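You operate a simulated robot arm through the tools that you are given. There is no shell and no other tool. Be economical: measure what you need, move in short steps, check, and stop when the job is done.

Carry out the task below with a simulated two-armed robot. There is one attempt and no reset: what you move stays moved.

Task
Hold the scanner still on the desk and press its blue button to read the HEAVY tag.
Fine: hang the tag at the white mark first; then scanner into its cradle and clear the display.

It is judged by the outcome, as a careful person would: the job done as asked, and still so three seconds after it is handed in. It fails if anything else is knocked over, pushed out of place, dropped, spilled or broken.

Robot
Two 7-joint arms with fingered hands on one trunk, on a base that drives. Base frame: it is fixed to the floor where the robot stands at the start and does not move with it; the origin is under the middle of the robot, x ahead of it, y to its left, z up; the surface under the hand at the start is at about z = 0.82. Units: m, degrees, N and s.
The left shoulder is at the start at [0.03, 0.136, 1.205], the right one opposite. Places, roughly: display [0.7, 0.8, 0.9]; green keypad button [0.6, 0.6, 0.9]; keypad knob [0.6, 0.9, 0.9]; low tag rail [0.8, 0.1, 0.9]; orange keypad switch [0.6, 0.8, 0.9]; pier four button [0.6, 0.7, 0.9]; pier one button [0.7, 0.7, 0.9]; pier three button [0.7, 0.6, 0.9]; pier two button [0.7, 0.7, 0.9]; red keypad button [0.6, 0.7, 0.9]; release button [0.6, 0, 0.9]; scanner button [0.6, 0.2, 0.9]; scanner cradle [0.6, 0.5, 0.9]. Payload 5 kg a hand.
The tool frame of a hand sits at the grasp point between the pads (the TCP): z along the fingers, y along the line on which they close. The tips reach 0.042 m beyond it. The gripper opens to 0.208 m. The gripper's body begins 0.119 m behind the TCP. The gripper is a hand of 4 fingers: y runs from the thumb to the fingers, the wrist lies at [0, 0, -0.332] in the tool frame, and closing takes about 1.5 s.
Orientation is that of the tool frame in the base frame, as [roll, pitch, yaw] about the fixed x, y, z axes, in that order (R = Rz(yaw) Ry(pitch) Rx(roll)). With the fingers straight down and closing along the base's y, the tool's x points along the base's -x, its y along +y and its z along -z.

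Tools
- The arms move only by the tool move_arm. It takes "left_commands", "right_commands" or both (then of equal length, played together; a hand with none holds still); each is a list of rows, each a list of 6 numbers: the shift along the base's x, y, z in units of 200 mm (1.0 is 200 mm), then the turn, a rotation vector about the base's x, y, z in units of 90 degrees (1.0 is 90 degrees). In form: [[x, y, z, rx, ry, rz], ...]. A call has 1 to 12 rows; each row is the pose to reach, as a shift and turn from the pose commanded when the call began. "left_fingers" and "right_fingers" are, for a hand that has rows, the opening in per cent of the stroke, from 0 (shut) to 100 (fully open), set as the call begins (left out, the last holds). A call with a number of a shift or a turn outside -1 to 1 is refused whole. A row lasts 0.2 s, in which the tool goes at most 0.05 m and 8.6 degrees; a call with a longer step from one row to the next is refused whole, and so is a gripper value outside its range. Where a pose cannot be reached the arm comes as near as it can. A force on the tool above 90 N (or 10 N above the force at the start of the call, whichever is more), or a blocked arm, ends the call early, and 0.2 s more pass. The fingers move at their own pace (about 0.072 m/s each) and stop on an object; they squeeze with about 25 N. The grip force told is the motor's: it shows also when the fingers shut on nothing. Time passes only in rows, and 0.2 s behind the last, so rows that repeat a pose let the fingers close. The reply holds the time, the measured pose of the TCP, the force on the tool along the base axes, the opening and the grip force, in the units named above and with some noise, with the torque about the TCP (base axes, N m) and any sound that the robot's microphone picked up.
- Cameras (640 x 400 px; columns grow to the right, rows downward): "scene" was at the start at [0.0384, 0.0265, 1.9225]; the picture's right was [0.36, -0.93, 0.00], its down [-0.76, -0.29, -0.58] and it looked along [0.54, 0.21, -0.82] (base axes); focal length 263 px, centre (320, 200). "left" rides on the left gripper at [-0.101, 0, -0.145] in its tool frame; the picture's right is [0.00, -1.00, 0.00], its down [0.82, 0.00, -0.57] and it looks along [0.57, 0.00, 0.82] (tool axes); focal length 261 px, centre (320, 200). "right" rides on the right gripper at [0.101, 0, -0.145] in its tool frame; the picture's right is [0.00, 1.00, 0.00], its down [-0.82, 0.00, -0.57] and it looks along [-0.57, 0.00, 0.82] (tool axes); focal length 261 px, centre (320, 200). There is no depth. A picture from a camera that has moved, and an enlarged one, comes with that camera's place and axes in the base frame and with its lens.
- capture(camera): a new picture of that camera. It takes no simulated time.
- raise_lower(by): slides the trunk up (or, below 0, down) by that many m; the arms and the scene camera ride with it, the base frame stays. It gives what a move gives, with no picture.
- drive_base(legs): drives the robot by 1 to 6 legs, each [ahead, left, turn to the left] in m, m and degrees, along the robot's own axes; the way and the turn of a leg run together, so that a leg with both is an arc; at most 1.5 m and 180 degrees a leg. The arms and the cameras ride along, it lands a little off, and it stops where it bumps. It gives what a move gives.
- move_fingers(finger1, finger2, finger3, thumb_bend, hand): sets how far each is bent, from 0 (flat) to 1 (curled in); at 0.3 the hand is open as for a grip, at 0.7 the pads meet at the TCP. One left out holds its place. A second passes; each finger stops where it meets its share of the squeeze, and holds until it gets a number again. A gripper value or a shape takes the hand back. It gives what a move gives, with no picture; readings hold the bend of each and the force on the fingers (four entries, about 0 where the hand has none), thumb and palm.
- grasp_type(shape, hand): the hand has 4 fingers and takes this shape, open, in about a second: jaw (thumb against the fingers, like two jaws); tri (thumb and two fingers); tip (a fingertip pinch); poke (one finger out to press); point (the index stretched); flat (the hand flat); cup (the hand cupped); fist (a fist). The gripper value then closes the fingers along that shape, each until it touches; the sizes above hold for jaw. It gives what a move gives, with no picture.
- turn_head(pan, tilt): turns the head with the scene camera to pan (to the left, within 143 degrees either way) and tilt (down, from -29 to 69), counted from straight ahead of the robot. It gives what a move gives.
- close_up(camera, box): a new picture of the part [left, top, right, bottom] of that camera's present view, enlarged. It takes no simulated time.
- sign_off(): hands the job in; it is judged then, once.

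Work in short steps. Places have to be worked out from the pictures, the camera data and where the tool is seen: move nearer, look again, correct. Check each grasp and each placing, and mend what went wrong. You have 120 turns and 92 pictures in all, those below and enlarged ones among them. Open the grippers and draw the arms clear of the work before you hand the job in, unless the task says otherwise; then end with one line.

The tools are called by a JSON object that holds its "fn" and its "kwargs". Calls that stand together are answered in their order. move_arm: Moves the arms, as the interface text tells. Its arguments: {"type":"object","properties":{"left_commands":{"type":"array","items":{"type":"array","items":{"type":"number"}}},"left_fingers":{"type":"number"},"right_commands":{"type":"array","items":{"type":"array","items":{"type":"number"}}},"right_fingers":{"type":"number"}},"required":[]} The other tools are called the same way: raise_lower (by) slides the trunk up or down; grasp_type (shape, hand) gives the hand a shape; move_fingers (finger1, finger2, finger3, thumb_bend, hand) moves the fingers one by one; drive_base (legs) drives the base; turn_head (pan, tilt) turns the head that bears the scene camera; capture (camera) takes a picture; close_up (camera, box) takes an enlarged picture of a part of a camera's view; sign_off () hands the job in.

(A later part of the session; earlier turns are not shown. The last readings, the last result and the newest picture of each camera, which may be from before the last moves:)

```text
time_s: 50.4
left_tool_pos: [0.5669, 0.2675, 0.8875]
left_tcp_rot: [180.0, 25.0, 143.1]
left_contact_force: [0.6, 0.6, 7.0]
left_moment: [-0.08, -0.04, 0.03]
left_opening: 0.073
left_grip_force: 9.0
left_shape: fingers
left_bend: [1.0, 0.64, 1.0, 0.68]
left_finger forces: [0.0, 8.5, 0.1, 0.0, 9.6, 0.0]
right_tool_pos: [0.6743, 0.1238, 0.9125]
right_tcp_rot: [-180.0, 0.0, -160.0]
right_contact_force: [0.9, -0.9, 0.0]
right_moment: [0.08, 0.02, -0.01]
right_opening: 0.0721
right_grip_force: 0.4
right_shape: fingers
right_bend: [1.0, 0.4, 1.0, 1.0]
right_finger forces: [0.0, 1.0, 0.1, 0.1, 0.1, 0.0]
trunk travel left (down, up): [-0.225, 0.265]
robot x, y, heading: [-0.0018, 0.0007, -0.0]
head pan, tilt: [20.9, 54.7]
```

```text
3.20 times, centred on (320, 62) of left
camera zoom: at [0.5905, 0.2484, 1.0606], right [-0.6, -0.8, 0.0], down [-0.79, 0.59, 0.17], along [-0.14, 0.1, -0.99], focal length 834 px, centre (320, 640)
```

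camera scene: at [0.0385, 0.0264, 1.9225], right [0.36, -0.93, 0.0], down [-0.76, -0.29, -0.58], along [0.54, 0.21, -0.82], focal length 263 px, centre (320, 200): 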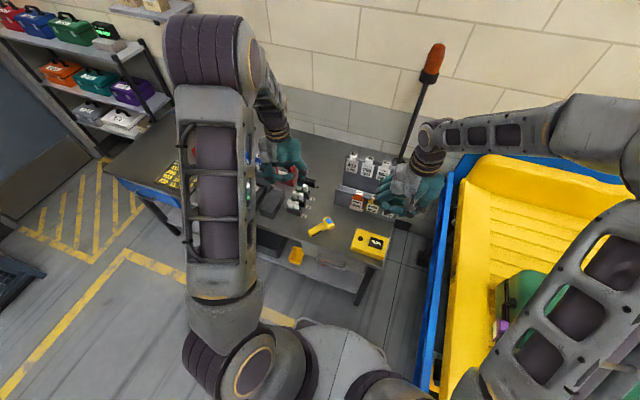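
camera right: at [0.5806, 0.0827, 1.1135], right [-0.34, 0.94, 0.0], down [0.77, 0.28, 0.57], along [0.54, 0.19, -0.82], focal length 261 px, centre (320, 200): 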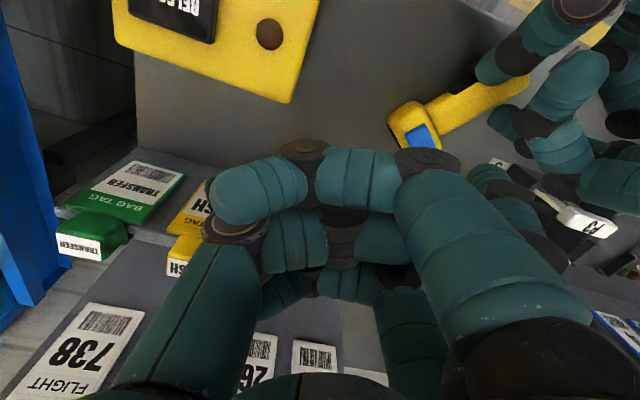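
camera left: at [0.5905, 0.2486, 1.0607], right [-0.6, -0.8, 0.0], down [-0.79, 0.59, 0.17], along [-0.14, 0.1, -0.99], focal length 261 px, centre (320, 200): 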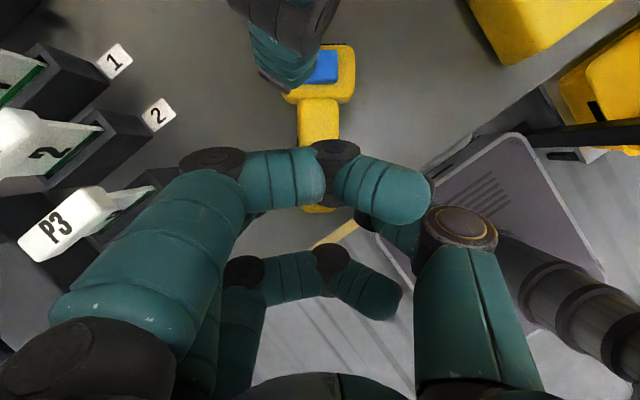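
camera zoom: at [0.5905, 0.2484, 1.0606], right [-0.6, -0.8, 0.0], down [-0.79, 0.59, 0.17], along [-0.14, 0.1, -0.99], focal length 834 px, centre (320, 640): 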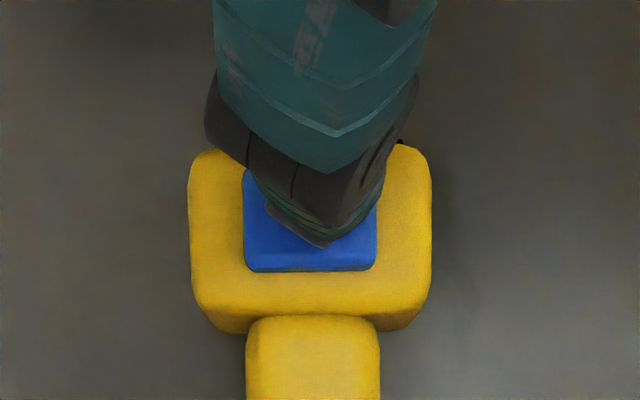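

There's light contact (1 N). I'll press a few millimetres more, watching force and sound.

{"fn": "move_arm", "kwargs": {"right_commands": [[0, 0, -0.012, 0, 0, 0], [0, 0, -0.022, 0, 0, 0], [0, 0, -0.022, 0, 0, 0]]}}

```text
time_s: 51.2
left_tool_pos: [0.5665, 0.2673, 0.8862]
left_tcp_rot: [-179.9, 24.9, 143.1]
left_contact_force: [1.6, -0.4, 4.4]
left_moment: [-0.04, -0.08, 0.02]
left_opening: 0.0728
left_grip_force: 7.5
left_shape: fingers
left_bend: [1.0, 0.64, 1.0, 0.68]
left_finger forces: [0.0, 8.1, 0.1, 0.0, 8.2, 0.0]
right_tool_pos: [0.6749, 0.1235, 0.9065]
right_tcp_rot: [-179.9, 0.0, -160.0]
right_contact_force: [1.0, -2.5, 8.2]
right_moment: [0.79, 0.36, 0.07]
right_opening: 0.072
right_grip_force: 4.6
right_shape: fingers
right_bend: [1.0, 0.4, 1.0, 1.0]
right_finger forces: [0.0, 9.3, 0.0, 0.1, 0.1, 0.1]
trunk travel left (down, up): [-0.225, 0.265]
robot x, y, heading: [-0.0007, 0.0011, 0.2]
head pan, tilt: [20.9, 54.7]
heard: click
```

It clicked at 8 N with the scanner still held. I'll lift the finger and look for the result on the display and the tag.

{"fn": "move_arm", "kwargs": {"right_commands": [[0, 0, 0.05, 0, 0, 0], [0, 0, 0.15, 0, 0, 0], [0, 0, 0.25, 0, 0, 0], [0, 0, 0.25, 0, 0, 0]]}}

{"fn": "close_up", "kwargs": {"camera": "scene", "box": [120, 140, 400, 250]}}

```text
time_s: 52.2
left_tool_pos: [0.5676, 0.2667, 0.8851]
left_tcp_rot: [180.0, 25.0, 143.0]
left_contact_force: [0.7, 1.3, 7.5]
left_moment: [-0.08, -0.08, 0.0]
left_opening: 0.0728
left_grip_force: 9.6
left_shape: fingers
left_bend: [1.0, 0.64, 1.0, 0.68]
left_finger forces: [0.1, 8.9, 0.0, 0.1, 10.0, 0.0]
right_tool_pos: [0.6744, 0.1252, 0.9549]
right_tcp_rot: [-179.9, 0.0, -160.0]
right_contact_force: [-1.3, -0.4, 0.1]
right_moment: [-0.03, 0.03, -0.01]
right_opening: 0.072
right_grip_force: 0.0
right_shape: fingers
right_bend: [1.0, 0.4, 1.0, 1.0]
right_finger forces: [0.0, 0.0, 0.0, 0.1, 0.1, 0.0]
trunk travel left (down, up): [-0.225, 0.265]
robot x, y, heading: [-0.0001, -0.0005, 0.0]
head pan, tilt: [20.9, 54.7]
```

```text
2.29 times, centred on (260, 195) of scene
camera zoom: at [0.038, 0.0263, 1.9225], right [0.36, -0.93, 0.0], down [-0.76, -0.29, -0.58], along [0.54, 0.21, -0.82], focal length 602 px, centre (457, 211)
```

zoom: 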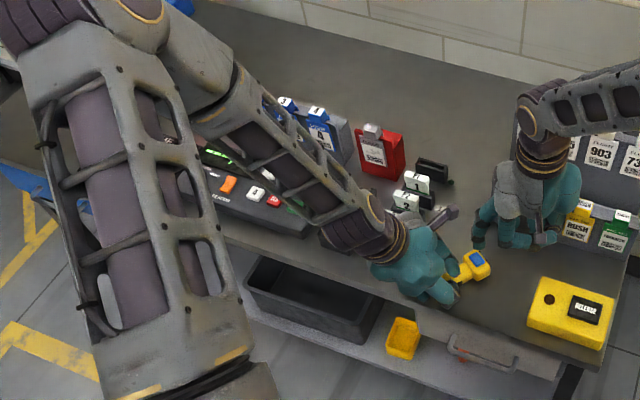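

The display is partly visible behind the left arm, so I'll zoom in on it.

{"fn": "close_up", "kwargs": {"camera": "scene", "box": [190, 190, 260, 234]}}

```text
9.09 times, centred on (225, 212) of scene
camera zoom: at [0.038, 0.0263, 1.9225], right [0.36, -0.93, 0.0], down [-0.76, -0.29, -0.58], along [0.54, 0.21, -0.82], focal length 2395 px, centre (1184, 91)
```

zoom: 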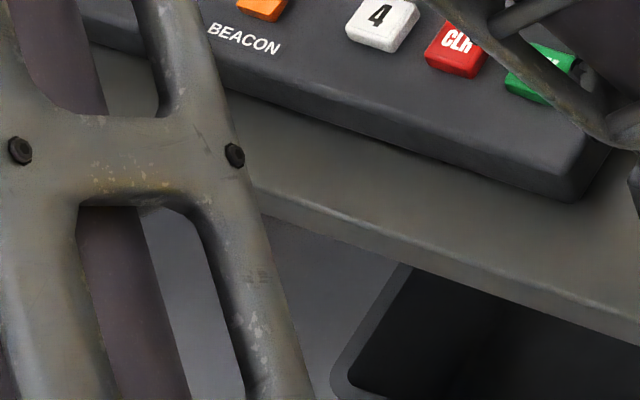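

{"fn": "close_up", "kwargs": {"camera": "scene", "box": [195, 155, 265, 199]}}

```text
9.09 times, centred on (230, 177) of scene
camera zoom: at [0.038, 0.0263, 1.9225], right [0.36, -0.93, 0.0], down [-0.76, -0.29, -0.58], along [0.54, 0.21, -0.82], focal length 2395 px, centre (1138, 409)
```

zoom: 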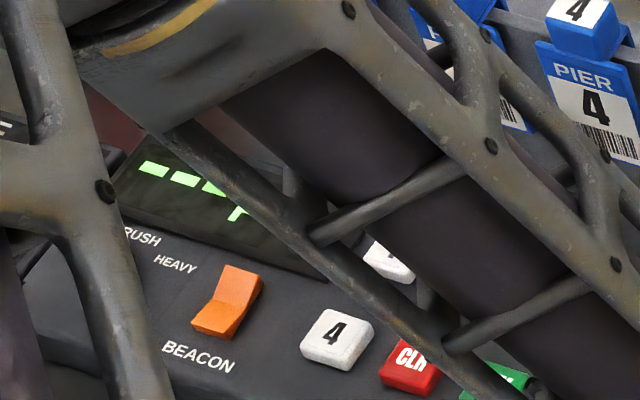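

The status word is hidden by the arm. To check that the tag was really read, I'll raise the right hand, open it as a jaw, and turn its camera towards the display. The left hand keeps hold of the scanner.

{"fn": "move_arm", "kwargs": {"right_commands": [[0, 0, 0.2, 0, 0, 0], [0.05, 0, 0.4, 0, 0, 0.08], [0.12, 0, 0.6, 0, 0, 0.16], [0.2, 0, 0.8, 0, 0, 0.24], [0.3, 0.1, 0.9, 0, 0, 0.32], [0.4, 0.2, 0.97, 0, 0, 0.4], [0.5, 0.35, 0.97, 0, 0, 0.48], [0.6, 0.5, 0.97, 0, 0, 0.56], [0.63, 0.65, 0.97, 0, 0, 0.64], [0.63, 0.8, 0.97, 0, 0, 0.72], [0.63, 0.875, 0.97, 0, 0, 0.78], [0.63, 0.875, 0.97, 0, 0, 0.78]]}}

{"fn": "grasp_type", "kwargs": {"hand": "right", "shape": "jaw"}}

{"fn": "capture", "kwargs": {"camera": "right"}}

```text
time_s: 54.8
left_tool_pos: [0.567, 0.2663, 0.8862]
left_tcp_rot: [180.0, 25.0, 143.1]
left_contact_force: [-1.1, 0.0, 9.3]
left_moment: [-0.11, -0.02, -0.02]
left_opening: 0.073
left_grip_force: 10.2
left_shape: fingers
left_bend: [1.0, 0.64, 1.0, 0.68]
left_finger forces: [0.0, 8.9, 0.0, 0.0, 11.1, 0.0]
right_tool_pos: [0.8008, 0.2981, 1.1515]
right_tcp_rot: [-180.0, 0.0, -89.7]
right_contact_force: [-0.9, -0.4, 0.6]
right_moment: [0.02, 0.0, -0.02]
right_opening: 0.0719
right_grip_force: 0.2
right_shape: fingers
right_bend: [1.0, 0.4, 1.0, 1.0]
right_finger forces: [0.0, 0.0, 0.0, 0.0, 0.0, 0.0]
trunk travel left (down, up): [-0.225, 0.265]
robot x, y, heading: [-0.0003, -0.0031, 0.1]
head pan, tilt: [20.9, 54.7]
```

```text
time_s: 55.7
left_tool_pos: [0.5685, 0.2671, 0.8874]
left_tcp_rot: [180.0, 24.9, 143.1]
left_contact_force: [-0.1, -0.8, 10.2]
left_moment: [-0.16, -0.09, -0.01]
left_opening: 0.0726
left_grip_force: 9.9
left_shape: fingers
left_bend: [1.0, 0.64, 1.0, 0.68]
left_finger forces: [0.1, 8.9, 0.0, 0.0, 11.3, 0.0]
right_tool_pos: [0.7995, 0.2986, 1.1508]
right_tcp_rot: [180.0, 0.0, -89.7]
right_contact_force: [-0.3, 0.0, 0.6]
right_moment: [0.02, 0.02, 0.01]
right_opening: 0.2078
right_grip_force: 0.0
right_shape: jaw
right_bend: [0.3, 0.3, 0.3, 0.3]
right_finger forces: [0.0, 0.0, 0.0, 0.1, 0.0, 0.0]
trunk travel left (down, up): [-0.225, 0.265]
robot x, y, heading: [-0.0007, -0.0011, -0.0]
head pan, tilt: [20.9, 54.7]
```

```text
34 pictures are left
camera right: at [0.8004, 0.1966, 1.2969], right [-1.0, 0.0, 0.0], down [0.0, 0.82, 0.57], along [0.0, 0.57, -0.82], focal length 261 px, centre (320, 200)
```

right: 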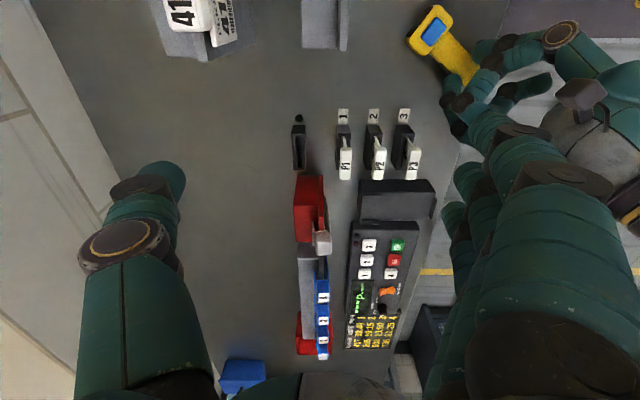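

{"fn": "close_up", "kwargs": {"camera": "right", "box": [330, 260, 420, 320]}}

{"fn": "close_up", "kwargs": {"camera": "right", "box": [330, 160, 450, 235]}}

```text
6.67 times, centred on (375, 290) of right
camera zoom: at [0.8004, 0.1966, 1.2969], right [-1.0, 0.0, 0.0], down [0.0, 0.82, 0.57], along [0.0, 0.57, -0.82], focal length 1738 px, centre (-47, -400)
```

zoom: 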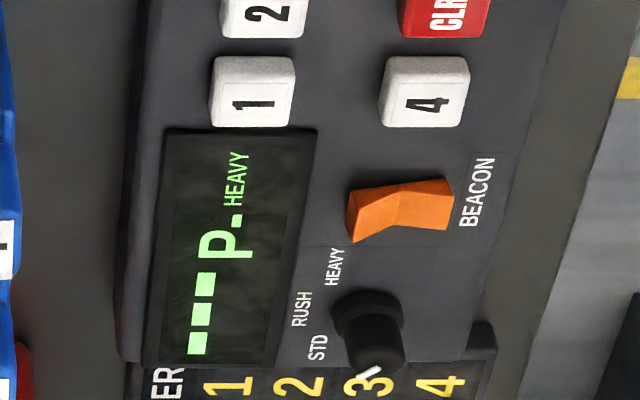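

```text
5.33 times, centred on (390, 198) of right
camera zoom: at [0.8004, 0.1966, 1.2969], right [-1.0, 0.0, 0.0], down [0.0, 0.82, 0.57], along [0.0, 0.57, -0.82], focal length 1390 px, centre (-53, 213)
```

zoom: 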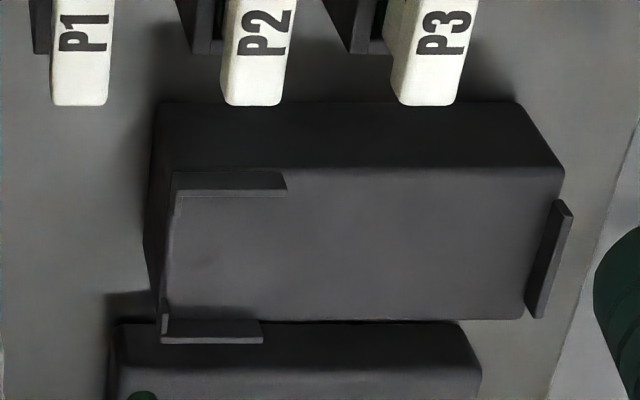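

The display reads HEAVY, so the scan worked. The cradle tray spans x 0.574–0.717, y 0.476–0.547, floor z≈0.867, with side lips at the far end, so the scanner goes in head-far. I'll regrip nearer the scanner's balance point, 27 mm further along the handle, and park the right arm.

{"fn": "move_fingers", "kwargs": {"hand": "left", "finger2": 0.6, "thumb_bend": 0.61}}

{"fn": "move_arm", "kwargs": {"left_commands": [[0, 0, 0.015, 0, 0, 0], [0.03, -0.023, 0.015, 0, 0, 0], [0.07, -0.053, 0.015, 0, 0, 0], [0.107, -0.081, 0.015, 0, 0, 0], [0.107, -0.081, 0.015, 0, 0, 0], [0.107, -0.081, 0.015, 0, 0, 0], [0.107, -0.081, 0.015, 0, 0, 0], [0.107, -0.081, 0.015, 0, 0, 0], [0.107, -0.081, 0.015, 0, 0, 0], [0.107, -0.081, 0.015, 0, 0, 0], [0.107, -0.081, 0.015, 0, 0, 0], [0.107, -0.081, 0.015, 0, 0, 0]], "right_commands": [[0, -0.1, 0, 0, 0, 0], [0, -0.25, 0, 0, 0, -0.05], [0, -0.4, 0.05, 0, 0, -0.12], [-0.1, -0.55, 0.1, 0, 0, -0.2], [-0.2, -0.7, 0.1, 0, 0, -0.28], [-0.3, -0.8, 0.1, 0, 0, -0.37], [-0.4, -0.9, 0.1, 0, 0, -0.46], [-0.5, -1.0, 0.1, 0, 0, -0.55], [-0.6, -1.0, 0.1, 0, 0, -0.64], [-0.7, -1.0, 0.1, 0, 0, -0.73], [-0.8, -1.0, 0.1, 0, 0, -0.82], [-0.9, -1.0, 0.1, 0, 0, -0.9]]}}

{"fn": "capture", "kwargs": {"camera": "right"}}

```text
time_s: 56.7
left_tool_pos: [0.5671, 0.266, 0.8868]
left_tcp_rot: [179.9, 25.0, 143.2]
left_contact_force: [-0.5, -0.8, 0.0]
left_moment: [-0.01, -0.02, 0.03]
left_opening: 0.076
left_grip_force: 0.1
left_shape: fingers
left_bend: [1.0, 0.6, 1.0, 0.61]
left_finger forces: [0.1, 0.0, 0.1, 0.0, 0.1, 0.1]
right_tool_pos: [0.8007, 0.2976, 1.1505]
right_tcp_rot: [-180.0, -0.1, -89.8]
right_contact_force: [-0.8, -0.7, -0.1]
right_moment: [0.0, -0.02, 0.03]
right_opening: 0.2081
right_grip_force: 0.0
right_shape: jaw
right_bend: [0.3, 0.3, 0.3, 0.3]
right_finger forces: [0.1, 0.1, 0.1, 0.0, 0.0, 0.1]
trunk travel left (down, up): [-0.225, 0.265]
robot x, y, heading: [-0.0012, -0.001, -0.3]
head pan, tilt: [20.9, 54.7]
```

```text
time_s: 59.3
left_tool_pos: [0.5883, 0.2501, 0.8895]
left_tcp_rot: [180.0, 25.1, 143.1]
left_contact_force: [0.0, -0.4, -0.1]
left_moment: [0.0, -0.05, 0.01]
left_opening: 0.0764
left_grip_force: 0.0
left_shape: fingers
left_bend: [1.0, 0.6, 1.0, 0.61]
left_finger forces: [0.0, 0.0, 0.0, 0.0, 0.0, 0.0]
right_tool_pos: [0.6201, 0.099, 1.1723]
right_tcp_rot: [179.9, 0.0, -171.0]
right_contact_force: [0.4, 0.9, 0.2]
right_moment: [0.01, -0.08, 0.0]
right_opening: 0.2075
right_grip_force: 0.0
right_shape: jaw
right_bend: [0.3, 0.3, 0.3, 0.3]
right_finger forces: [0.1, 0.0, 0.0, 0.1, 0.0, 0.1]
trunk travel left (down, up): [-0.225, 0.265]
robot x, y, heading: [0.0025, 0.0009, -0.3]
head pan, tilt: [20.9, 54.7]
```

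```text
31 pictures are left
camera right: at [0.5204, 0.0838, 1.3182], right [-0.15, 0.99, 0.0], down [0.81, 0.12, 0.57], along [0.57, 0.09, -0.82], focal length 261 px, centre (320, 200)
```

right: 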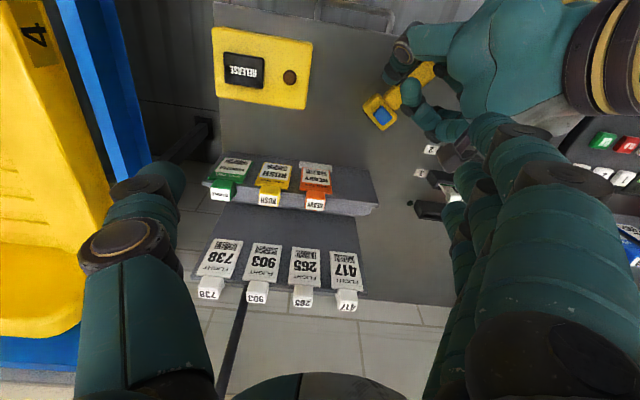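

The right hand is out of the way and the left hand is at the neck of the scanner. I'll grip it in two steps, with the right arm moving further off, and look closer.

{"fn": "move_fingers", "kwargs": {"hand": "left", "finger2": 0.66, "thumb_bend": 0.66}}

{"fn": "move_fingers", "kwargs": {"hand": "left", "finger2": 0.74, "thumb_bend": 0.71}}

{"fn": "close_up", "kwargs": {"camera": "right", "box": [350, 30, 510, 155]}}

```text
time_s: 60.3
left_tool_pos: [0.589, 0.2498, 0.889]
left_tcp_rot: [-180.0, 25.0, 143.2]
left_contact_force: [0.3, 0.0, 2.3]
left_moment: [0.0, -0.02, 0.04]
left_opening: 0.0738
left_grip_force: 2.1
left_shape: fingers
left_bend: [1.0, 0.65, 1.0, 0.66]
left_finger forces: [0.1, 2.2, 0.0, 0.0, 2.0, 0.0]
right_tool_pos: [0.6214, 0.1004, 1.1707]
right_tcp_rot: [180.0, 0.0, -170.8]
right_contact_force: [0.2, 0.1, 0.8]
right_moment: [-0.01, 0.0, 0.0]
right_opening: 0.2077
right_grip_force: 0.1
right_shape: jaw
right_bend: [0.3, 0.3, 0.3, 0.3]
right_finger forces: [0.1, 0.0, 0.0, 0.1, 0.0, 0.1]
trunk travel left (down, up): [-0.225, 0.265]
robot x, y, heading: [-0.0038, -0.0021, -0.0]
head pan, tilt: [20.9, 54.7]
```

```text
time_s: 61.3
left_tool_pos: [0.5877, 0.2506, 0.8902]
left_tcp_rot: [179.9, 25.1, 143.1]
left_contact_force: [4.8, 3.2, 18.0]
left_moment: [-0.12, -0.38, 0.18]
left_opening: 0.0709
left_grip_force: 19.3
left_shape: fingers
left_bend: [1.0, 0.67, 1.0, 0.7]
left_finger forces: [0.0, 18.4, 0.0, 0.0, 18.7, 0.0]
right_tool_pos: [0.621, 0.0996, 1.1714]
right_tcp_rot: [180.0, -0.1, -170.9]
right_contact_force: [-0.3, 0.3, 1.3]
right_moment: [0.0, -0.01, -0.01]
right_opening: 0.2079
right_grip_force: 0.0
right_shape: jaw
right_bend: [0.3, 0.3, 0.3, 0.3]
right_finger forces: [0.0, 0.1, 0.0, 0.1, 0.1, 0.1]
trunk travel left (down, up): [-0.225, 0.265]
robot x, y, heading: [-0.0012, -0.0006, -0.1]
head pan, tilt: [20.9, 54.7]
```

```text
3.20 times, centred on (430, 92) of right
camera zoom: at [0.5208, 0.0834, 1.318], right [-0.15, 0.99, 0.0], down [0.81, 0.13, 0.57], along [0.56, 0.09, -0.82], focal length 834 px, centre (-32, 544)
```

zoom: 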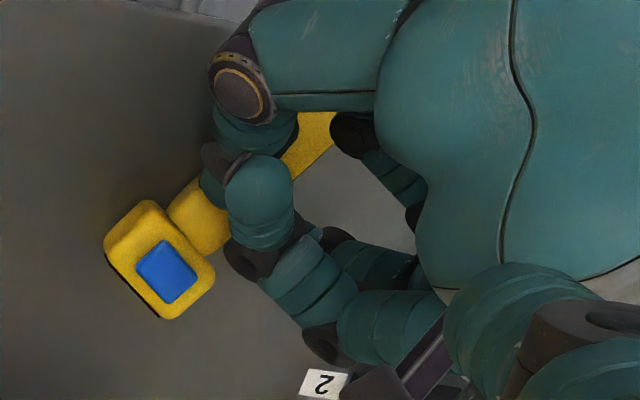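

The grip is firm, though the fingers also push down a bit on the scanner. I'll test with a 1.5 cm lift.

{"fn": "move_arm", "kwargs": {"left_commands": [[0, 0, 0.02, 0, 0, 0], [0, 0, 0.04, 0, 0, 0], [0, 0, 0.06, 0, 0, 0], [0, 0, 0.08, 0, 0, 0], [0, 0, 0.08, 0, 0, 0]], "right_commands": [[0, -0.05, 0, 0, 0, 0], [0, -0.2, 0, 0, 0, 0], [0, -0.4, 0, 0, 0, 0], [0, -0.5, 0, 0, 0, 0], [0, -0.5, 0, 0, 0, 0]]}}

{"fn": "capture", "kwargs": {"camera": "right"}}

```text
time_s: 62.5
left_tool_pos: [0.5889, 0.2492, 0.9054]
left_tcp_rot: [-179.8, 25.0, 143.0]
left_contact_force: [0.0, -0.7, -1.9]
left_moment: [-0.01, 0.06, -0.04]
left_opening: 0.072
left_grip_force: 5.7
left_shape: fingers
left_bend: [1.0, 0.68, 1.0, 0.7]
left_finger forces: [0.0, 5.7, 0.0, 0.0, 6.1, 0.0]
right_tool_pos: [0.6202, -0.0003, 1.1696]
right_tcp_rot: [-180.0, 0.0, -170.8]
right_contact_force: [0.2, -0.4, 0.1]
right_moment: [-0.02, 0.0, 0.0]
right_opening: 0.2077
right_grip_force: 0.1
right_shape: jaw
right_bend: [0.3, 0.3, 0.3, 0.3]
right_finger forces: [0.0, 0.0, 0.0, 0.1, 0.0, 0.0]
trunk travel left (down, up): [-0.225, 0.265]
robot x, y, heading: [0.0011, 0.0006, -0.0]
head pan, tilt: [20.9, 54.7]
```

```text
29 pictures are left
camera right: at [0.5213, -0.0168, 1.3171], right [-0.16, 0.99, 0.0], down [0.81, 0.13, 0.57], along [0.56, 0.09, -0.82], focal length 261 px, centre (320, 200)
```

right: 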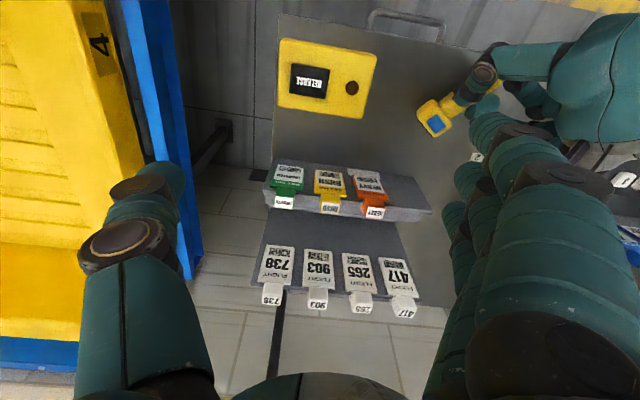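

The load of about 2 N shows the scanner is off the desk. Grip fell to 6 N, so I'll tighten it and inspect the attitude.

{"fn": "move_fingers", "kwargs": {"hand": "left", "finger2": 0.79, "thumb_bend": 0.73}}

{"fn": "close_up", "kwargs": {"camera": "right", "box": [390, 30, 550, 155]}}

{"fn": "close_up", "kwargs": {"camera": "left", "box": [220, 0, 420, 125]}}

```text
time_s: 63.5
left_tool_pos: [0.5887, 0.2497, 0.9046]
left_tcp_rot: [180.0, 25.0, 143.1]
left_contact_force: [-0.4, -0.3, -1.5]
left_moment: [0.01, 0.06, -0.04]
left_opening: 0.0715
left_grip_force: 7.5
left_shape: fingers
left_bend: [1.0, 0.67, 1.0, 0.71]
left_finger forces: [0.0, 7.7, 0.0, 0.0, 7.6, 0.1]
right_tool_pos: [0.6204, -0.0005, 1.1701]
right_tcp_rot: [180.0, 0.0, -170.8]
right_contact_force: [0.6, 0.0, 0.2]
right_moment: [0.0, -0.01, 0.02]
right_opening: 0.2081
right_grip_force: 0.0
right_shape: jaw
right_bend: [0.3, 0.3, 0.3, 0.3]
right_finger forces: [0.0, 0.0, 0.0, 0.0, 0.0, 0.0]
trunk travel left (down, up): [-0.225, 0.265]
robot x, y, heading: [-0.0007, 0.0023, -0.2]
head pan, tilt: [20.9, 54.7]
```

```text
3.20 times, centred on (470, 92) of right
camera zoom: at [0.5212, -0.017, 1.3173], right [-0.15, 0.99, 0.0], down [0.81, 0.13, 0.57], along [0.56, 0.09, -0.82], focal length 834 px, centre (-160, 544)
```

zoom: 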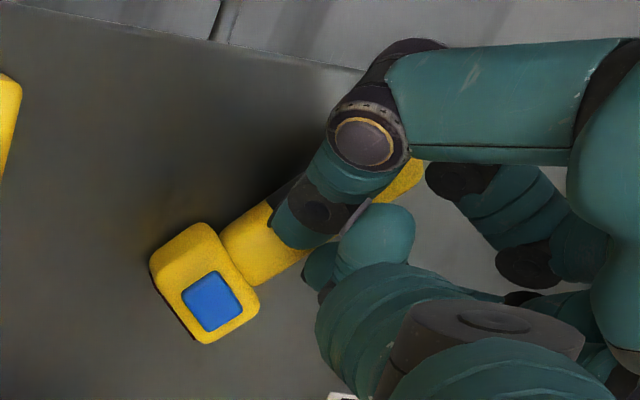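

```text
3.20 times, centred on (320, 62) of left
camera zoom: at [0.6116, 0.2313, 1.0783], right [-0.6, -0.8, 0.0], down [-0.79, 0.59, 0.17], along [-0.14, 0.1, -0.99], focal length 834 px, centre (320, 640)
```

zoom: 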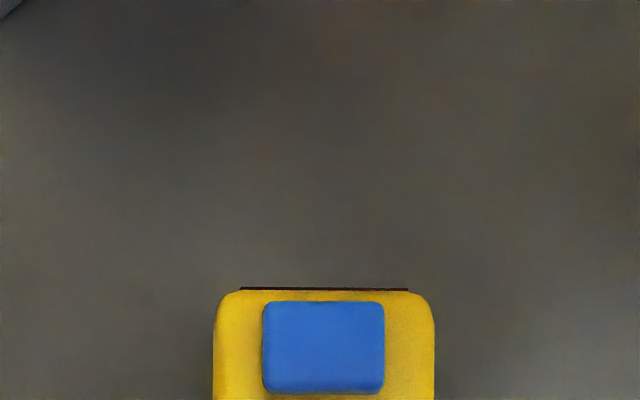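

The scanner is level and held. I'll lift it 12 cm slowly, then carry it halfway to the cradle while turning it.

{"fn": "move_arm", "kwargs": {"left_commands": [[0, 0, 0.08, 0, 0, 0], [0, 0, 0.18, 0, 0, 0], [0, 0, 0.3, 0, 0, 0], [0, 0, 0.42, 0, 0, 0], [0, 0, 0.54, 0, 0, 0.02], [0, 0.05, 0.6, 0, 0, 0.05], [0, 0.15, 0.62, 0, 0, 0.08], [0.03, 0.27, 0.62, 0, 0, 0.12], [0.06, 0.4, 0.62, 0, 0, 0.16], [0.09, 0.53, 0.62, 0, 0, 0.2], [0.09, 0.62, 0.62, 0, 0, 0.22], [0.09, 0.65, 0.62, 0, 0, 0.22]]}}

{"fn": "capture", "kwargs": {"camera": "left"}}

```text
time_s: 66.1
left_tool_pos: [0.6076, 0.3812, 1.03]
left_tcp_rot: [179.9, 25.0, 162.9]
left_contact_force: [0.4, -0.4, -0.6]
left_moment: [0.0, 0.0, 0.0]
left_opening: 0.0707
left_grip_force: 0.0
left_shape: fingers
left_bend: [1.0, 0.71, 1.0, 0.72]
left_finger forces: [0.0, 0.0, 0.0, 0.0, 0.0, 0.1]
right_tool_pos: [0.6205, -0.0003, 1.171]
right_tcp_rot: [180.0, 0.0, -170.8]
right_contact_force: [0.0, 0.9, -0.5]
right_moment: [0.0, 0.03, -0.01]
right_opening: 0.2078
right_grip_force: 0.1
right_shape: jaw
right_bend: [0.3, 0.3, 0.3, 0.3]
right_finger forces: [0.0, 0.0, 0.0, 0.1, 0.0, 0.1]
trunk travel left (down, up): [-0.225, 0.265]
robot x, y, heading: [0.0011, 0.0015, -0.1]
head pan, tilt: [20.9, 54.7]
```

```text
26 pictures are left
camera left: at [0.6342, 0.3714, 1.2029], right [-0.29, -0.96, 0.0], down [-0.94, 0.29, 0.17], along [-0.17, 0.05, -0.99], focal length 261 px, centre (320, 200)
```

left: 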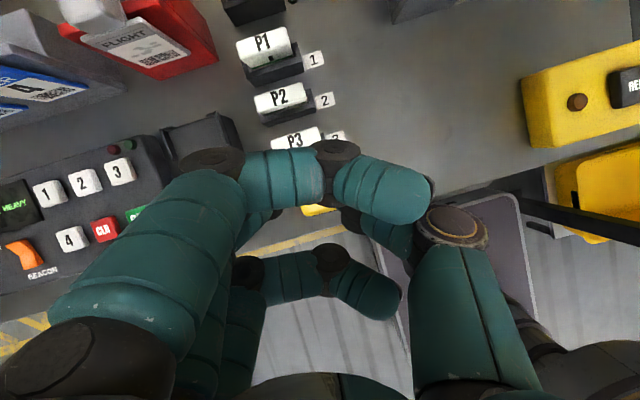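

The scanner has slipped out of the pinch. I'll find where it is now.

{"fn": "close_up", "kwargs": {"camera": "scene", "box": [240, 160, 400, 260]}}

{"fn": "capture", "kwargs": {"camera": "right"}}

```text
4.00 times, centred on (320, 210) of scene
camera zoom: at [0.0387, 0.0264, 1.9225], right [0.36, -0.93, 0.0], down [-0.76, -0.29, -0.58], along [0.54, 0.21, -0.82], focal length 1054 px, centre (320, 160)
```

zoom: 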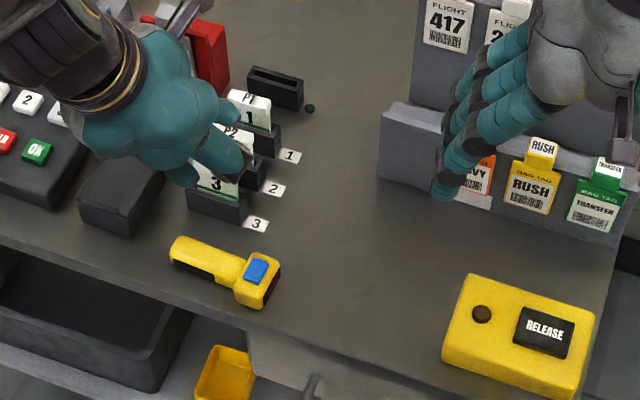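

```text
24 pictures are left
camera right: at [0.5213, -0.017, 1.3172], right [-0.15, 0.99, 0.0], down [0.81, 0.13, 0.57], along [0.56, 0.09, -0.82], focal length 261 px, centre (320, 200)
```

right: 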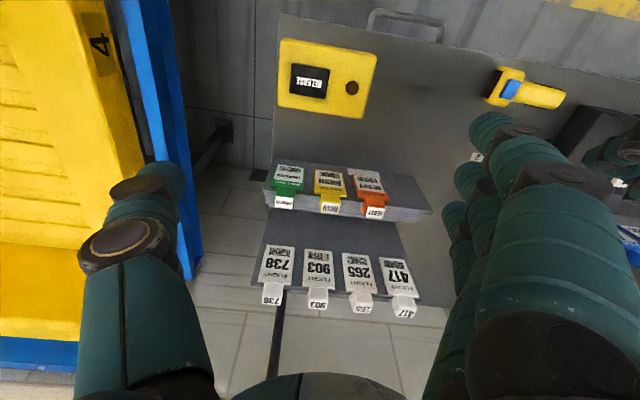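

The scanner lies upright on the desk at x≈0.568, with the button at y≈0.31 and the handle end at y≈0.418. Nothing else was touched. The pinch was too high on the handle, so I'll take it low, by the taller head, and slide it into open space for a better grip. First I'll untilt the left hand and turn it.

{"fn": "move_arm", "kwargs": {"left_commands": [[0, 0, 0.03, 0.02, 0.066, 0], [0, 0, 0.06, 0.04, 0.133, 0], [0, 0, 0.1, 0.06, 0.2, 0], [0, 0, 0.1, 0.081, 0.266, 0], [0, 0, 0.1, 0.081, 0.266, 0]]}}

{"fn": "move_fingers", "kwargs": {"hand": "left", "finger2": 0.5, "thumb_bend": 0.5}}

{"fn": "move_arm", "kwargs": {"left_commands": [[-0.02, -0.03, 0, 0, 0, -0.08], [-0.04, -0.06, 0, 0, 0, -0.16], [-0.06, -0.1, 0, 0, 0, -0.24], [-0.09, -0.14, 0, 0, 0, -0.32], [-0.12, -0.18, 0, 0, 0, -0.4], [-0.15, -0.22, 0, 0, 0, -0.48], [-0.18, -0.26, 0, 0, 0, -0.56], [-0.21, -0.3, 0, 0, 0, -0.64], [-0.24, -0.34, 0, 0, 0, -0.72], [-0.27, -0.39, 0, 0, 0, -0.8], [-0.273, -0.391, 0, 0, 0, -0.811], [-0.273, -0.391, 0, 0, 0, -0.811]]}}

```text
time_s: 67.3
left_tool_pos: [0.6049, 0.3818, 1.05]
left_tcp_rot: [-179.9, -0.1, 163.0]
left_contact_force: [-0.7, 0.8, -0.1]
left_moment: [-0.05, -0.08, 0.0]
left_opening: 0.0705
left_grip_force: 0.1
left_shape: fingers
left_bend: [1.0, 0.71, 1.0, 0.72]
left_finger forces: [0.0, 0.0, 0.1, 0.0, 0.0, 0.0]
right_tool_pos: [0.6197, 0.0009, 1.1698]
right_tcp_rot: [180.0, 0.0, -170.8]
right_contact_force: [0.5, 0.7, 0.3]
right_moment: [-0.1, -0.1, 0.01]
right_opening: 0.2081
right_grip_force: 0.0
right_shape: jaw
right_bend: [0.3, 0.3, 0.3, 0.3]
right_finger forces: [0.0, 0.0, 0.1, 0.0, 0.0, 0.1]
trunk travel left (down, up): [-0.225, 0.265]
robot x, y, heading: [-0.0003, 0.002, 0.2]
head pan, tilt: [20.9, 54.7]
```

```text
time_s: 68.3
left_tool_pos: [0.607, 0.38, 1.0509]
left_tcp_rot: [-179.9, 0.0, 162.9]
left_contact_force: [-0.5, 0.0, 0.4]
left_moment: [-0.01, -0.01, -0.01]
left_opening: 0.0844
left_grip_force: 0.1
left_shape: fingers
left_bend: [1.0, 0.5, 1.0, 0.5]
left_finger forces: [0.0, 0.1, 0.0, 0.0, 0.0, 0.1]
right_tool_pos: [0.6206, 0.0006, 1.1718]
right_tcp_rot: [-180.0, 0.0, -170.8]
right_contact_force: [0.3, -1.3, 0.2]
right_moment: [0.01, -0.01, 0.0]
right_opening: 0.2078
right_grip_force: 0.0
right_shape: jaw
right_bend: [0.3, 0.3, 0.3, 0.3]
right_finger forces: [0.0, 0.0, 0.0, 0.1, 0.0, 0.1]
trunk travel left (down, up): [-0.225, 0.265]
robot x, y, heading: [-0.0039, -0.0006, 0.2]
head pan, tilt: [20.9, 54.7]
```

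```text
time_s: 70.9
left_tool_pos: [0.5517, 0.3018, 1.0495]
left_tcp_rot: [-179.8, 0.0, 89.9]
left_contact_force: [0.1, -0.5, -0.5]
left_moment: [0.02, 0.01, -0.01]
left_opening: 0.0843
left_grip_force: 0.0
left_shape: fingers
left_bend: [1.0, 0.5, 1.0, 0.5]
left_finger forces: [0.1, 0.0, 0.0, 0.0, 0.0, 0.0]
right_tool_pos: [0.621, -0.0003, 1.1714]
right_tcp_rot: [-180.0, 0.0, -170.8]
right_contact_force: [-0.5, -0.7, 0.2]
right_moment: [0.01, 0.02, -0.02]
right_opening: 0.208
right_grip_force: 0.0
right_shape: jaw
right_bend: [0.3, 0.3, 0.3, 0.3]
right_finger forces: [0.0, 0.0, 0.0, 0.1, 0.1, 0.0]
trunk travel left (down, up): [-0.225, 0.265]
robot x, y, heading: [-0.0027, 0.0013, -0.0]
head pan, tilt: [20.9, 54.7]
```

Yaw 90° is reachable. I'll lean 15° so the fingers rise on the P3 side and come down to just above the scanner head, then look.

{"fn": "move_arm", "kwargs": {"left_commands": [[0, 0, -0.12, 0, -0.06, 0], [0, 0, -0.24, 0, -0.12, 0], [0, 0, -0.36, 0, -0.167, 0], [0, 0, -0.48, 0, -0.167, 0], [0, 0, -0.55, 0, -0.167, 0], [0, 0, -0.55, 0, -0.167, 0]]}}

{"fn": "close_up", "kwargs": {"camera": "right", "box": [430, 30, 610, 155]}}

```text
time_s: 72.3
left_tool_pos: [0.5528, 0.3016, 0.9403]
left_tcp_rot: [165.1, 0.0, 90.1]
left_contact_force: [-0.7, 0.0, 1.1]
left_moment: [0.04, -0.01, 0.03]
left_opening: 0.0846
left_grip_force: 0.0
left_shape: fingers
left_bend: [1.0, 0.5, 1.0, 0.5]
left_finger forces: [0.0, 0.1, 0.1, 0.1, 0.0, 0.0]
right_tool_pos: [0.6208, 0.0004, 1.1704]
right_tcp_rot: [180.0, -0.1, -170.7]
right_contact_force: [-0.1, -1.8, -0.4]
right_moment: [0.04, -0.03, -0.01]
right_opening: 0.2079
right_grip_force: 0.1
right_shape: jaw
right_bend: [0.3, 0.3, 0.3, 0.3]
right_finger forces: [0.1, 0.0, 0.0, 0.0, 0.0, 0.0]
trunk travel left (down, up): [-0.225, 0.265]
robot x, y, heading: [0.0007, 0.001, 0.1]
head pan, tilt: [20.9, 54.7]
```

```text
3.20 times, centred on (520, 92) of right
camera zoom: at [0.5209, -0.017, 1.3174], right [-0.16, 0.99, 0.0], down [0.81, 0.13, 0.57], along [0.56, 0.09, -0.82], focal length 834 px, centre (-320, 544)
```

zoom: 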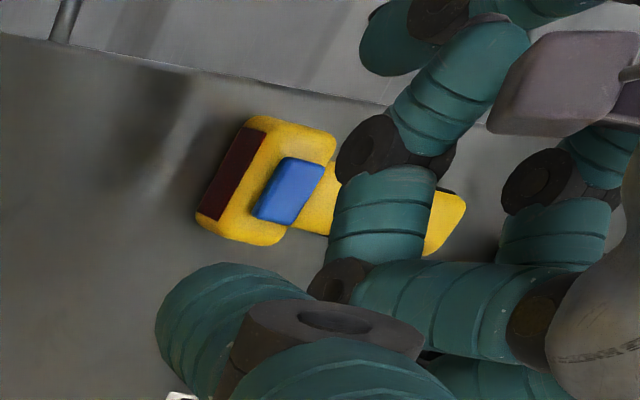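

{"fn": "capture", "kwargs": {"camera": "left"}}

```text
22 pictures are left
camera left: at [0.5145, 0.2011, 1.0794], right [-0.97, 0.0, -0.26], down [-0.15, 0.82, 0.55], along [0.21, 0.57, -0.79], focal length 261 px, centre (320, 200)
```

left: 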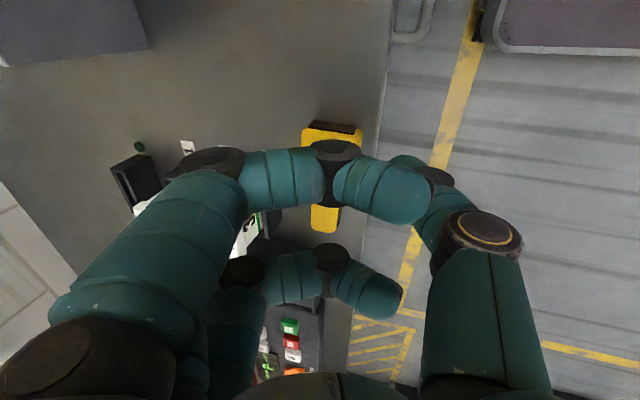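

The head is centred between the digits as planned, with its front edge at y≈0.288. I'll lower to grip height and close gently on the head.

{"fn": "move_arm", "kwargs": {"left_commands": [[0.002, 0, -0.08, 0, 0, 0], [0.002, 0, -0.16, 0, 0, 0], [0.002, 0, -0.22, 0, 0, 0], [0.002, 0, -0.25, 0, 0, 0], [0.002, 0, -0.25, 0, 0, 0]]}}

{"fn": "move_fingers", "kwargs": {"hand": "left", "finger2": 0.58, "thumb_bend": 0.58}}

{"fn": "move_fingers", "kwargs": {"hand": "left", "finger2": 0.62, "thumb_bend": 0.62}}

```text
time_s: 73.5
left_tool_pos: [0.5536, 0.3034, 0.8889]
left_tcp_rot: [165.0, 0.0, 89.9]
left_contact_force: [-0.4, -0.2, 0.9]
left_moment: [0.01, -0.04, 0.0]
left_opening: 0.0845
left_grip_force: 0.0
left_shape: fingers
left_bend: [1.0, 0.5, 1.0, 0.5]
left_finger forces: [0.0, 0.0, 0.1, 0.0, 0.1, 0.1]
right_tool_pos: [0.621, -0.0008, 1.1714]
right_tcp_rot: [-180.0, 0.0, -170.7]
right_contact_force: [-0.9, 0.3, -0.1]
right_moment: [-0.02, 0.0, 0.03]
right_opening: 0.2081
right_grip_force: 0.1
right_shape: jaw
right_bend: [0.3, 0.3, 0.3, 0.3]
right_finger forces: [0.0, 0.0, 0.1, 0.0, 0.1, 0.0]
trunk travel left (down, up): [-0.225, 0.265]
robot x, y, heading: [-0.0022, 0.0004, 0.1]
head pan, tilt: [20.9, 54.7]
```

```text
time_s: 74.5
left_tool_pos: [0.5534, 0.3037, 0.8887]
left_tcp_rot: [165.1, 0.0, 89.9]
left_contact_force: [0.2, 0.4, -0.2]
left_moment: [0.02, -0.05, 0.02]
left_opening: 0.0791
left_grip_force: 0.2
left_shape: fingers
left_bend: [1.0, 0.57, 1.0, 0.57]
left_finger forces: [0.1, 0.0, 0.1, 0.0, 0.0, 0.0]
right_tool_pos: [0.6202, -0.001, 1.1701]
right_tcp_rot: [180.0, 0.0, -170.8]
right_contact_force: [-0.6, 0.1, -0.3]
right_moment: [0.0, 0.0, 0.01]
right_opening: 0.2079
right_grip_force: 0.0
right_shape: jaw
right_bend: [0.3, 0.3, 0.3, 0.3]
right_finger forces: [0.0, 0.1, 0.0, 0.0, 0.0, 0.0]
trunk travel left (down, up): [-0.225, 0.265]
robot x, y, heading: [-0.0004, 0.0025, -0.2]
head pan, tilt: [20.9, 54.7]
```

```text
time_s: 75.5
left_tool_pos: [0.554, 0.3031, 0.8888]
left_tcp_rot: [165.1, 0.0, 89.8]
left_contact_force: [0.3, -0.4, 1.1]
left_moment: [-0.04, -0.11, 0.02]
left_opening: 0.0766
left_grip_force: 3.9
left_shape: fingers
left_bend: [1.0, 0.59, 1.0, 0.61]
left_finger forces: [0.1, 4.0, 0.0, 0.0, 4.0, 0.1]
right_tool_pos: [0.6212, 0.0002, 1.1699]
right_tcp_rot: [-180.0, 0.0, -170.8]
right_contact_force: [0.6, -0.1, 0.5]
right_moment: [-0.01, 0.0, -0.02]
right_opening: 0.2081
right_grip_force: 0.0
right_shape: jaw
right_bend: [0.3, 0.3, 0.3, 0.3]
right_finger forces: [0.0, 0.1, 0.1, 0.0, 0.0, 0.0]
trunk travel left (down, up): [-0.225, 0.265]
robot x, y, heading: [-0.0006, -0.0003, -0.3]
head pan, tilt: [20.9, 54.7]
```

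I have the head at 4 N with almost no vertical push. I'll firm up slightly and slide the scanner along the desk into open space, at y≈0.20, while turning it to point straight ahead.

{"fn": "move_fingers", "kwargs": {"hand": "left", "finger2": 0.65, "thumb_bend": 0.64}}

{"fn": "move_arm", "kwargs": {"left_commands": [[0.05, -0.04, 0.008, 0, 0, 0.05], [0.12, -0.1, 0.008, 0, 0, 0.13], [0.19, -0.16, 0.008, 0, 0, 0.22], [0.26, -0.22, 0.008, 0, 0, 0.31], [0.33, -0.28, 0.008, 0, 0, 0.4], [0.4, -0.34, 0.008, 0, 0, 0.49], [0.46, -0.4, 0.008, 0, 0, 0.58], [0.52, -0.46, 0.008, 0, 0, 0.67], [0.57, -0.51, 0.008, 0, 0, 0.76], [0.62, -0.56, 0.008, 0, 0, 0.85], [0.65, -0.59, 0.008, 0, 0, 0.93], [0.65, -0.59, 0.008, 0, 0, 0.99]]}}

{"fn": "capture", "kwargs": {"camera": "right"}}

```text
time_s: 76.5
left_tool_pos: [0.553, 0.3029, 0.8898]
left_tcp_rot: [165.1, 0.0, 89.8]
left_contact_force: [-0.9, -0.2, 1.4]
left_moment: [-0.04, -0.12, -0.01]
left_opening: 0.0762
left_grip_force: 7.1
left_shape: fingers
left_bend: [1.0, 0.59, 1.0, 0.62]
left_finger forces: [0.0, 6.1, 0.1, 0.0, 7.4, 0.0]
right_tool_pos: [0.6208, -0.0001, 1.1709]
right_tcp_rot: [179.9, 0.0, -170.7]
right_contact_force: [0.1, 0.6, 0.1]
right_moment: [0.02, 0.0, 0.02]
right_opening: 0.2079
right_grip_force: 0.1
right_shape: jaw
right_bend: [0.3, 0.3, 0.3, 0.3]
right_finger forces: [0.0, 0.1, 0.1, 0.0, 0.1, 0.0]
trunk travel left (down, up): [-0.225, 0.265]
robot x, y, heading: [-0.0015, 0.0047, -0.1]
head pan, tilt: [20.9, 54.7]
```

```text
time_s: 78.5
left_tool_pos: [0.6605, 0.2137, 0.8932]
left_tcp_rot: [164.8, -0.4, 157.6]
left_contact_force: [0.2, -2.2, 1.0]
left_moment: [0.03, 0.0, 0.01]
left_opening: 0.0755
left_grip_force: 5.0
left_shape: fingers
left_bend: [1.0, 0.61, 1.0, 0.63]
left_finger forces: [0.0, 5.9, 0.0, 0.0, 5.0, 0.1]
right_tool_pos: [0.6285, -0.0219, 1.1667]
right_tcp_rot: [-179.0, 0.0, -172.4]
right_contact_force: [7.5, -22.3, -16.8]
right_moment: [-0.48, 0.31, -0.59]
right_opening: 0.2079
right_grip_force: 0.0
right_shape: jaw
right_bend: [0.3, 0.37, 0.31, 0.3]
right_finger forces: [0.0, 0.0, 0.1, 0.0, 0.1, 0.0]
trunk travel left (down, up): [-0.225, 0.265]
robot x, y, heading: [-0.0007, -0.0008, -0.1]
head pan, tilt: [20.9, 54.7]
stopped in row 10 (right hand): the force on the tool passed its limit at 108 N (the readings are from after the stop); the commanded pose is now the measured one
```

```text
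21 pictures are left
camera right: at [0.5291, -0.0336, 1.3132], right [-0.13, 0.99, -0.02], down [0.81, 0.11, 0.57], along [0.57, 0.06, -0.82], focal length 261 px, centre (320, 200)
```

right: 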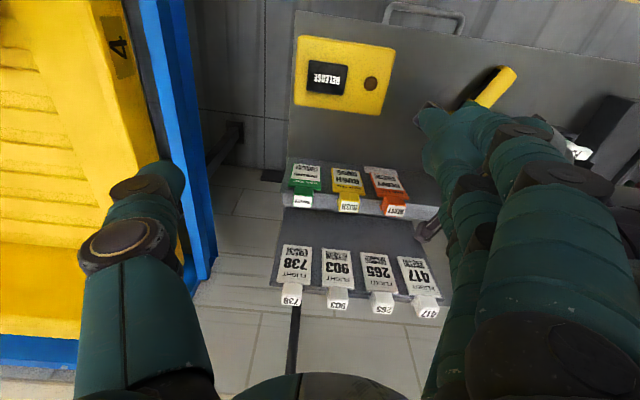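

The leaning left hand bumped the parked right hand's fingers; only the hands touched. I'll move the right hand well away to the right.

{"fn": "move_arm", "kwargs": {"right_commands": [[0, -0.1, 0, 0, 0, 0], [0, -0.3, 0, 0, 0, 0], [0, -0.5, 0.1, 0, 0, 0], [-0.1, -0.7, 0.2, 0, 0, 0], [-0.2, -0.9, 0.3, 0, 0, 0], [-0.2, -1.0, 0.3, 0, 0, 0]]}}

{"fn": "capture", "kwargs": {"camera": "scene"}}

```text
time_s: 79.9
left_tool_pos: [0.6599, 0.2115, 0.8925]
left_tcp_rot: [164.8, -0.6, 157.4]
left_contact_force: [-1.4, -0.5, 3.9]
left_moment: [0.26, 0.0, 0.1]
left_opening: 0.0756
left_grip_force: 7.3
left_shape: fingers
left_bend: [1.0, 0.61, 1.0, 0.63]
left_finger forces: [0.0, 9.7, 0.0, 0.0, 5.1, 0.0]
right_tool_pos: [0.5895, -0.2176, 1.2299]
right_tcp_rot: [-179.3, 0.2, -172.2]
right_contact_force: [-0.4, -0.1, 0.1]
right_moment: [0.02, 0.03, 0.0]
right_opening: 0.2079
right_grip_force: 0.1
right_shape: jaw
right_bend: [0.3, 0.3, 0.3, 0.3]
right_finger forces: [0.1, 0.0, 0.1, 0.0, 0.0, 0.0]
trunk travel left (down, up): [-0.225, 0.265]
robot x, y, heading: [0.001, -0.0013, 0.0]
head pan, tilt: [20.9, 54.7]
```

```text
20 pictures are left
camera scene: at [0.0387, 0.0253, 1.9225], right [0.36, -0.93, 0.0], down [-0.76, -0.29, -0.58], along [0.54, 0.21, -0.82], focal length 263 px, centre (320, 200)
```

scene: 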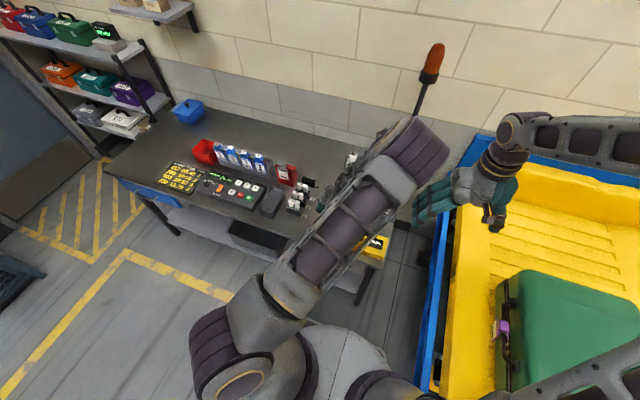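

The right hand is clear. I'll finish the slide: 35 mm further from the P tags, turning the last 22°.

{"fn": "move_arm", "kwargs": {"left_commands": [[0.01, -0.03, 0, 0, 0, 0.05], [0.02, -0.07, 0, 0, 0, 0.11], [0.04, -0.11, 0, 0, 0, 0.17], [0.05, -0.15, 0, 0, 0, 0.22], [0.05, -0.18, 0, 0, 0, 0.25], [0.05, -0.18, 0, 0, 0, 0.25]]}}

{"fn": "capture", "kwargs": {"camera": "left"}}

```text
time_s: 81.3
left_tool_pos: [0.6678, 0.1744, 0.8938]
left_tcp_rot: [164.9, -0.5, -179.9]
left_contact_force: [-0.2, -0.1, -0.2]
left_moment: [-0.01, 0.0, 0.01]
left_opening: 0.0754
left_grip_force: 5.2
left_shape: fingers
left_bend: [1.0, 0.61, 1.0, 0.63]
left_finger forces: [0.0, 6.0, 0.0, 0.0, 4.5, 0.0]
right_tool_pos: [0.5889, -0.2169, 1.2292]
right_tcp_rot: [-179.3, 0.1, -172.1]
right_contact_force: [-0.4, 0.0, 0.0]
right_moment: [0.01, 0.02, -0.01]
right_opening: 0.2078
right_grip_force: 0.1
right_shape: jaw
right_bend: [0.3, 0.3, 0.3, 0.3]
right_finger forces: [0.0, 0.1, 0.0, 0.0, 0.1, 0.1]
trunk travel left (down, up): [-0.225, 0.265]
robot x, y, heading: [-0.0004, 0.0029, -0.0]
head pan, tilt: [20.9, 54.7]
```

```text
19 pictures are left
camera left: at [0.7692, 0.1376, 1.0316], right [0.0, -0.97, -0.26], down [-0.82, -0.15, 0.56], along [-0.58, 0.21, -0.79], focal length 261 px, centre (320, 200)
```

left: 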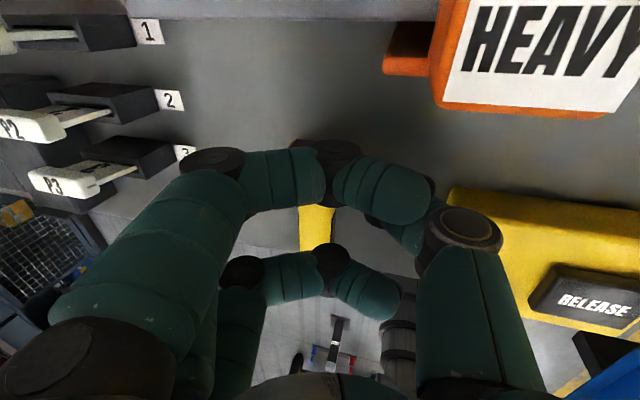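

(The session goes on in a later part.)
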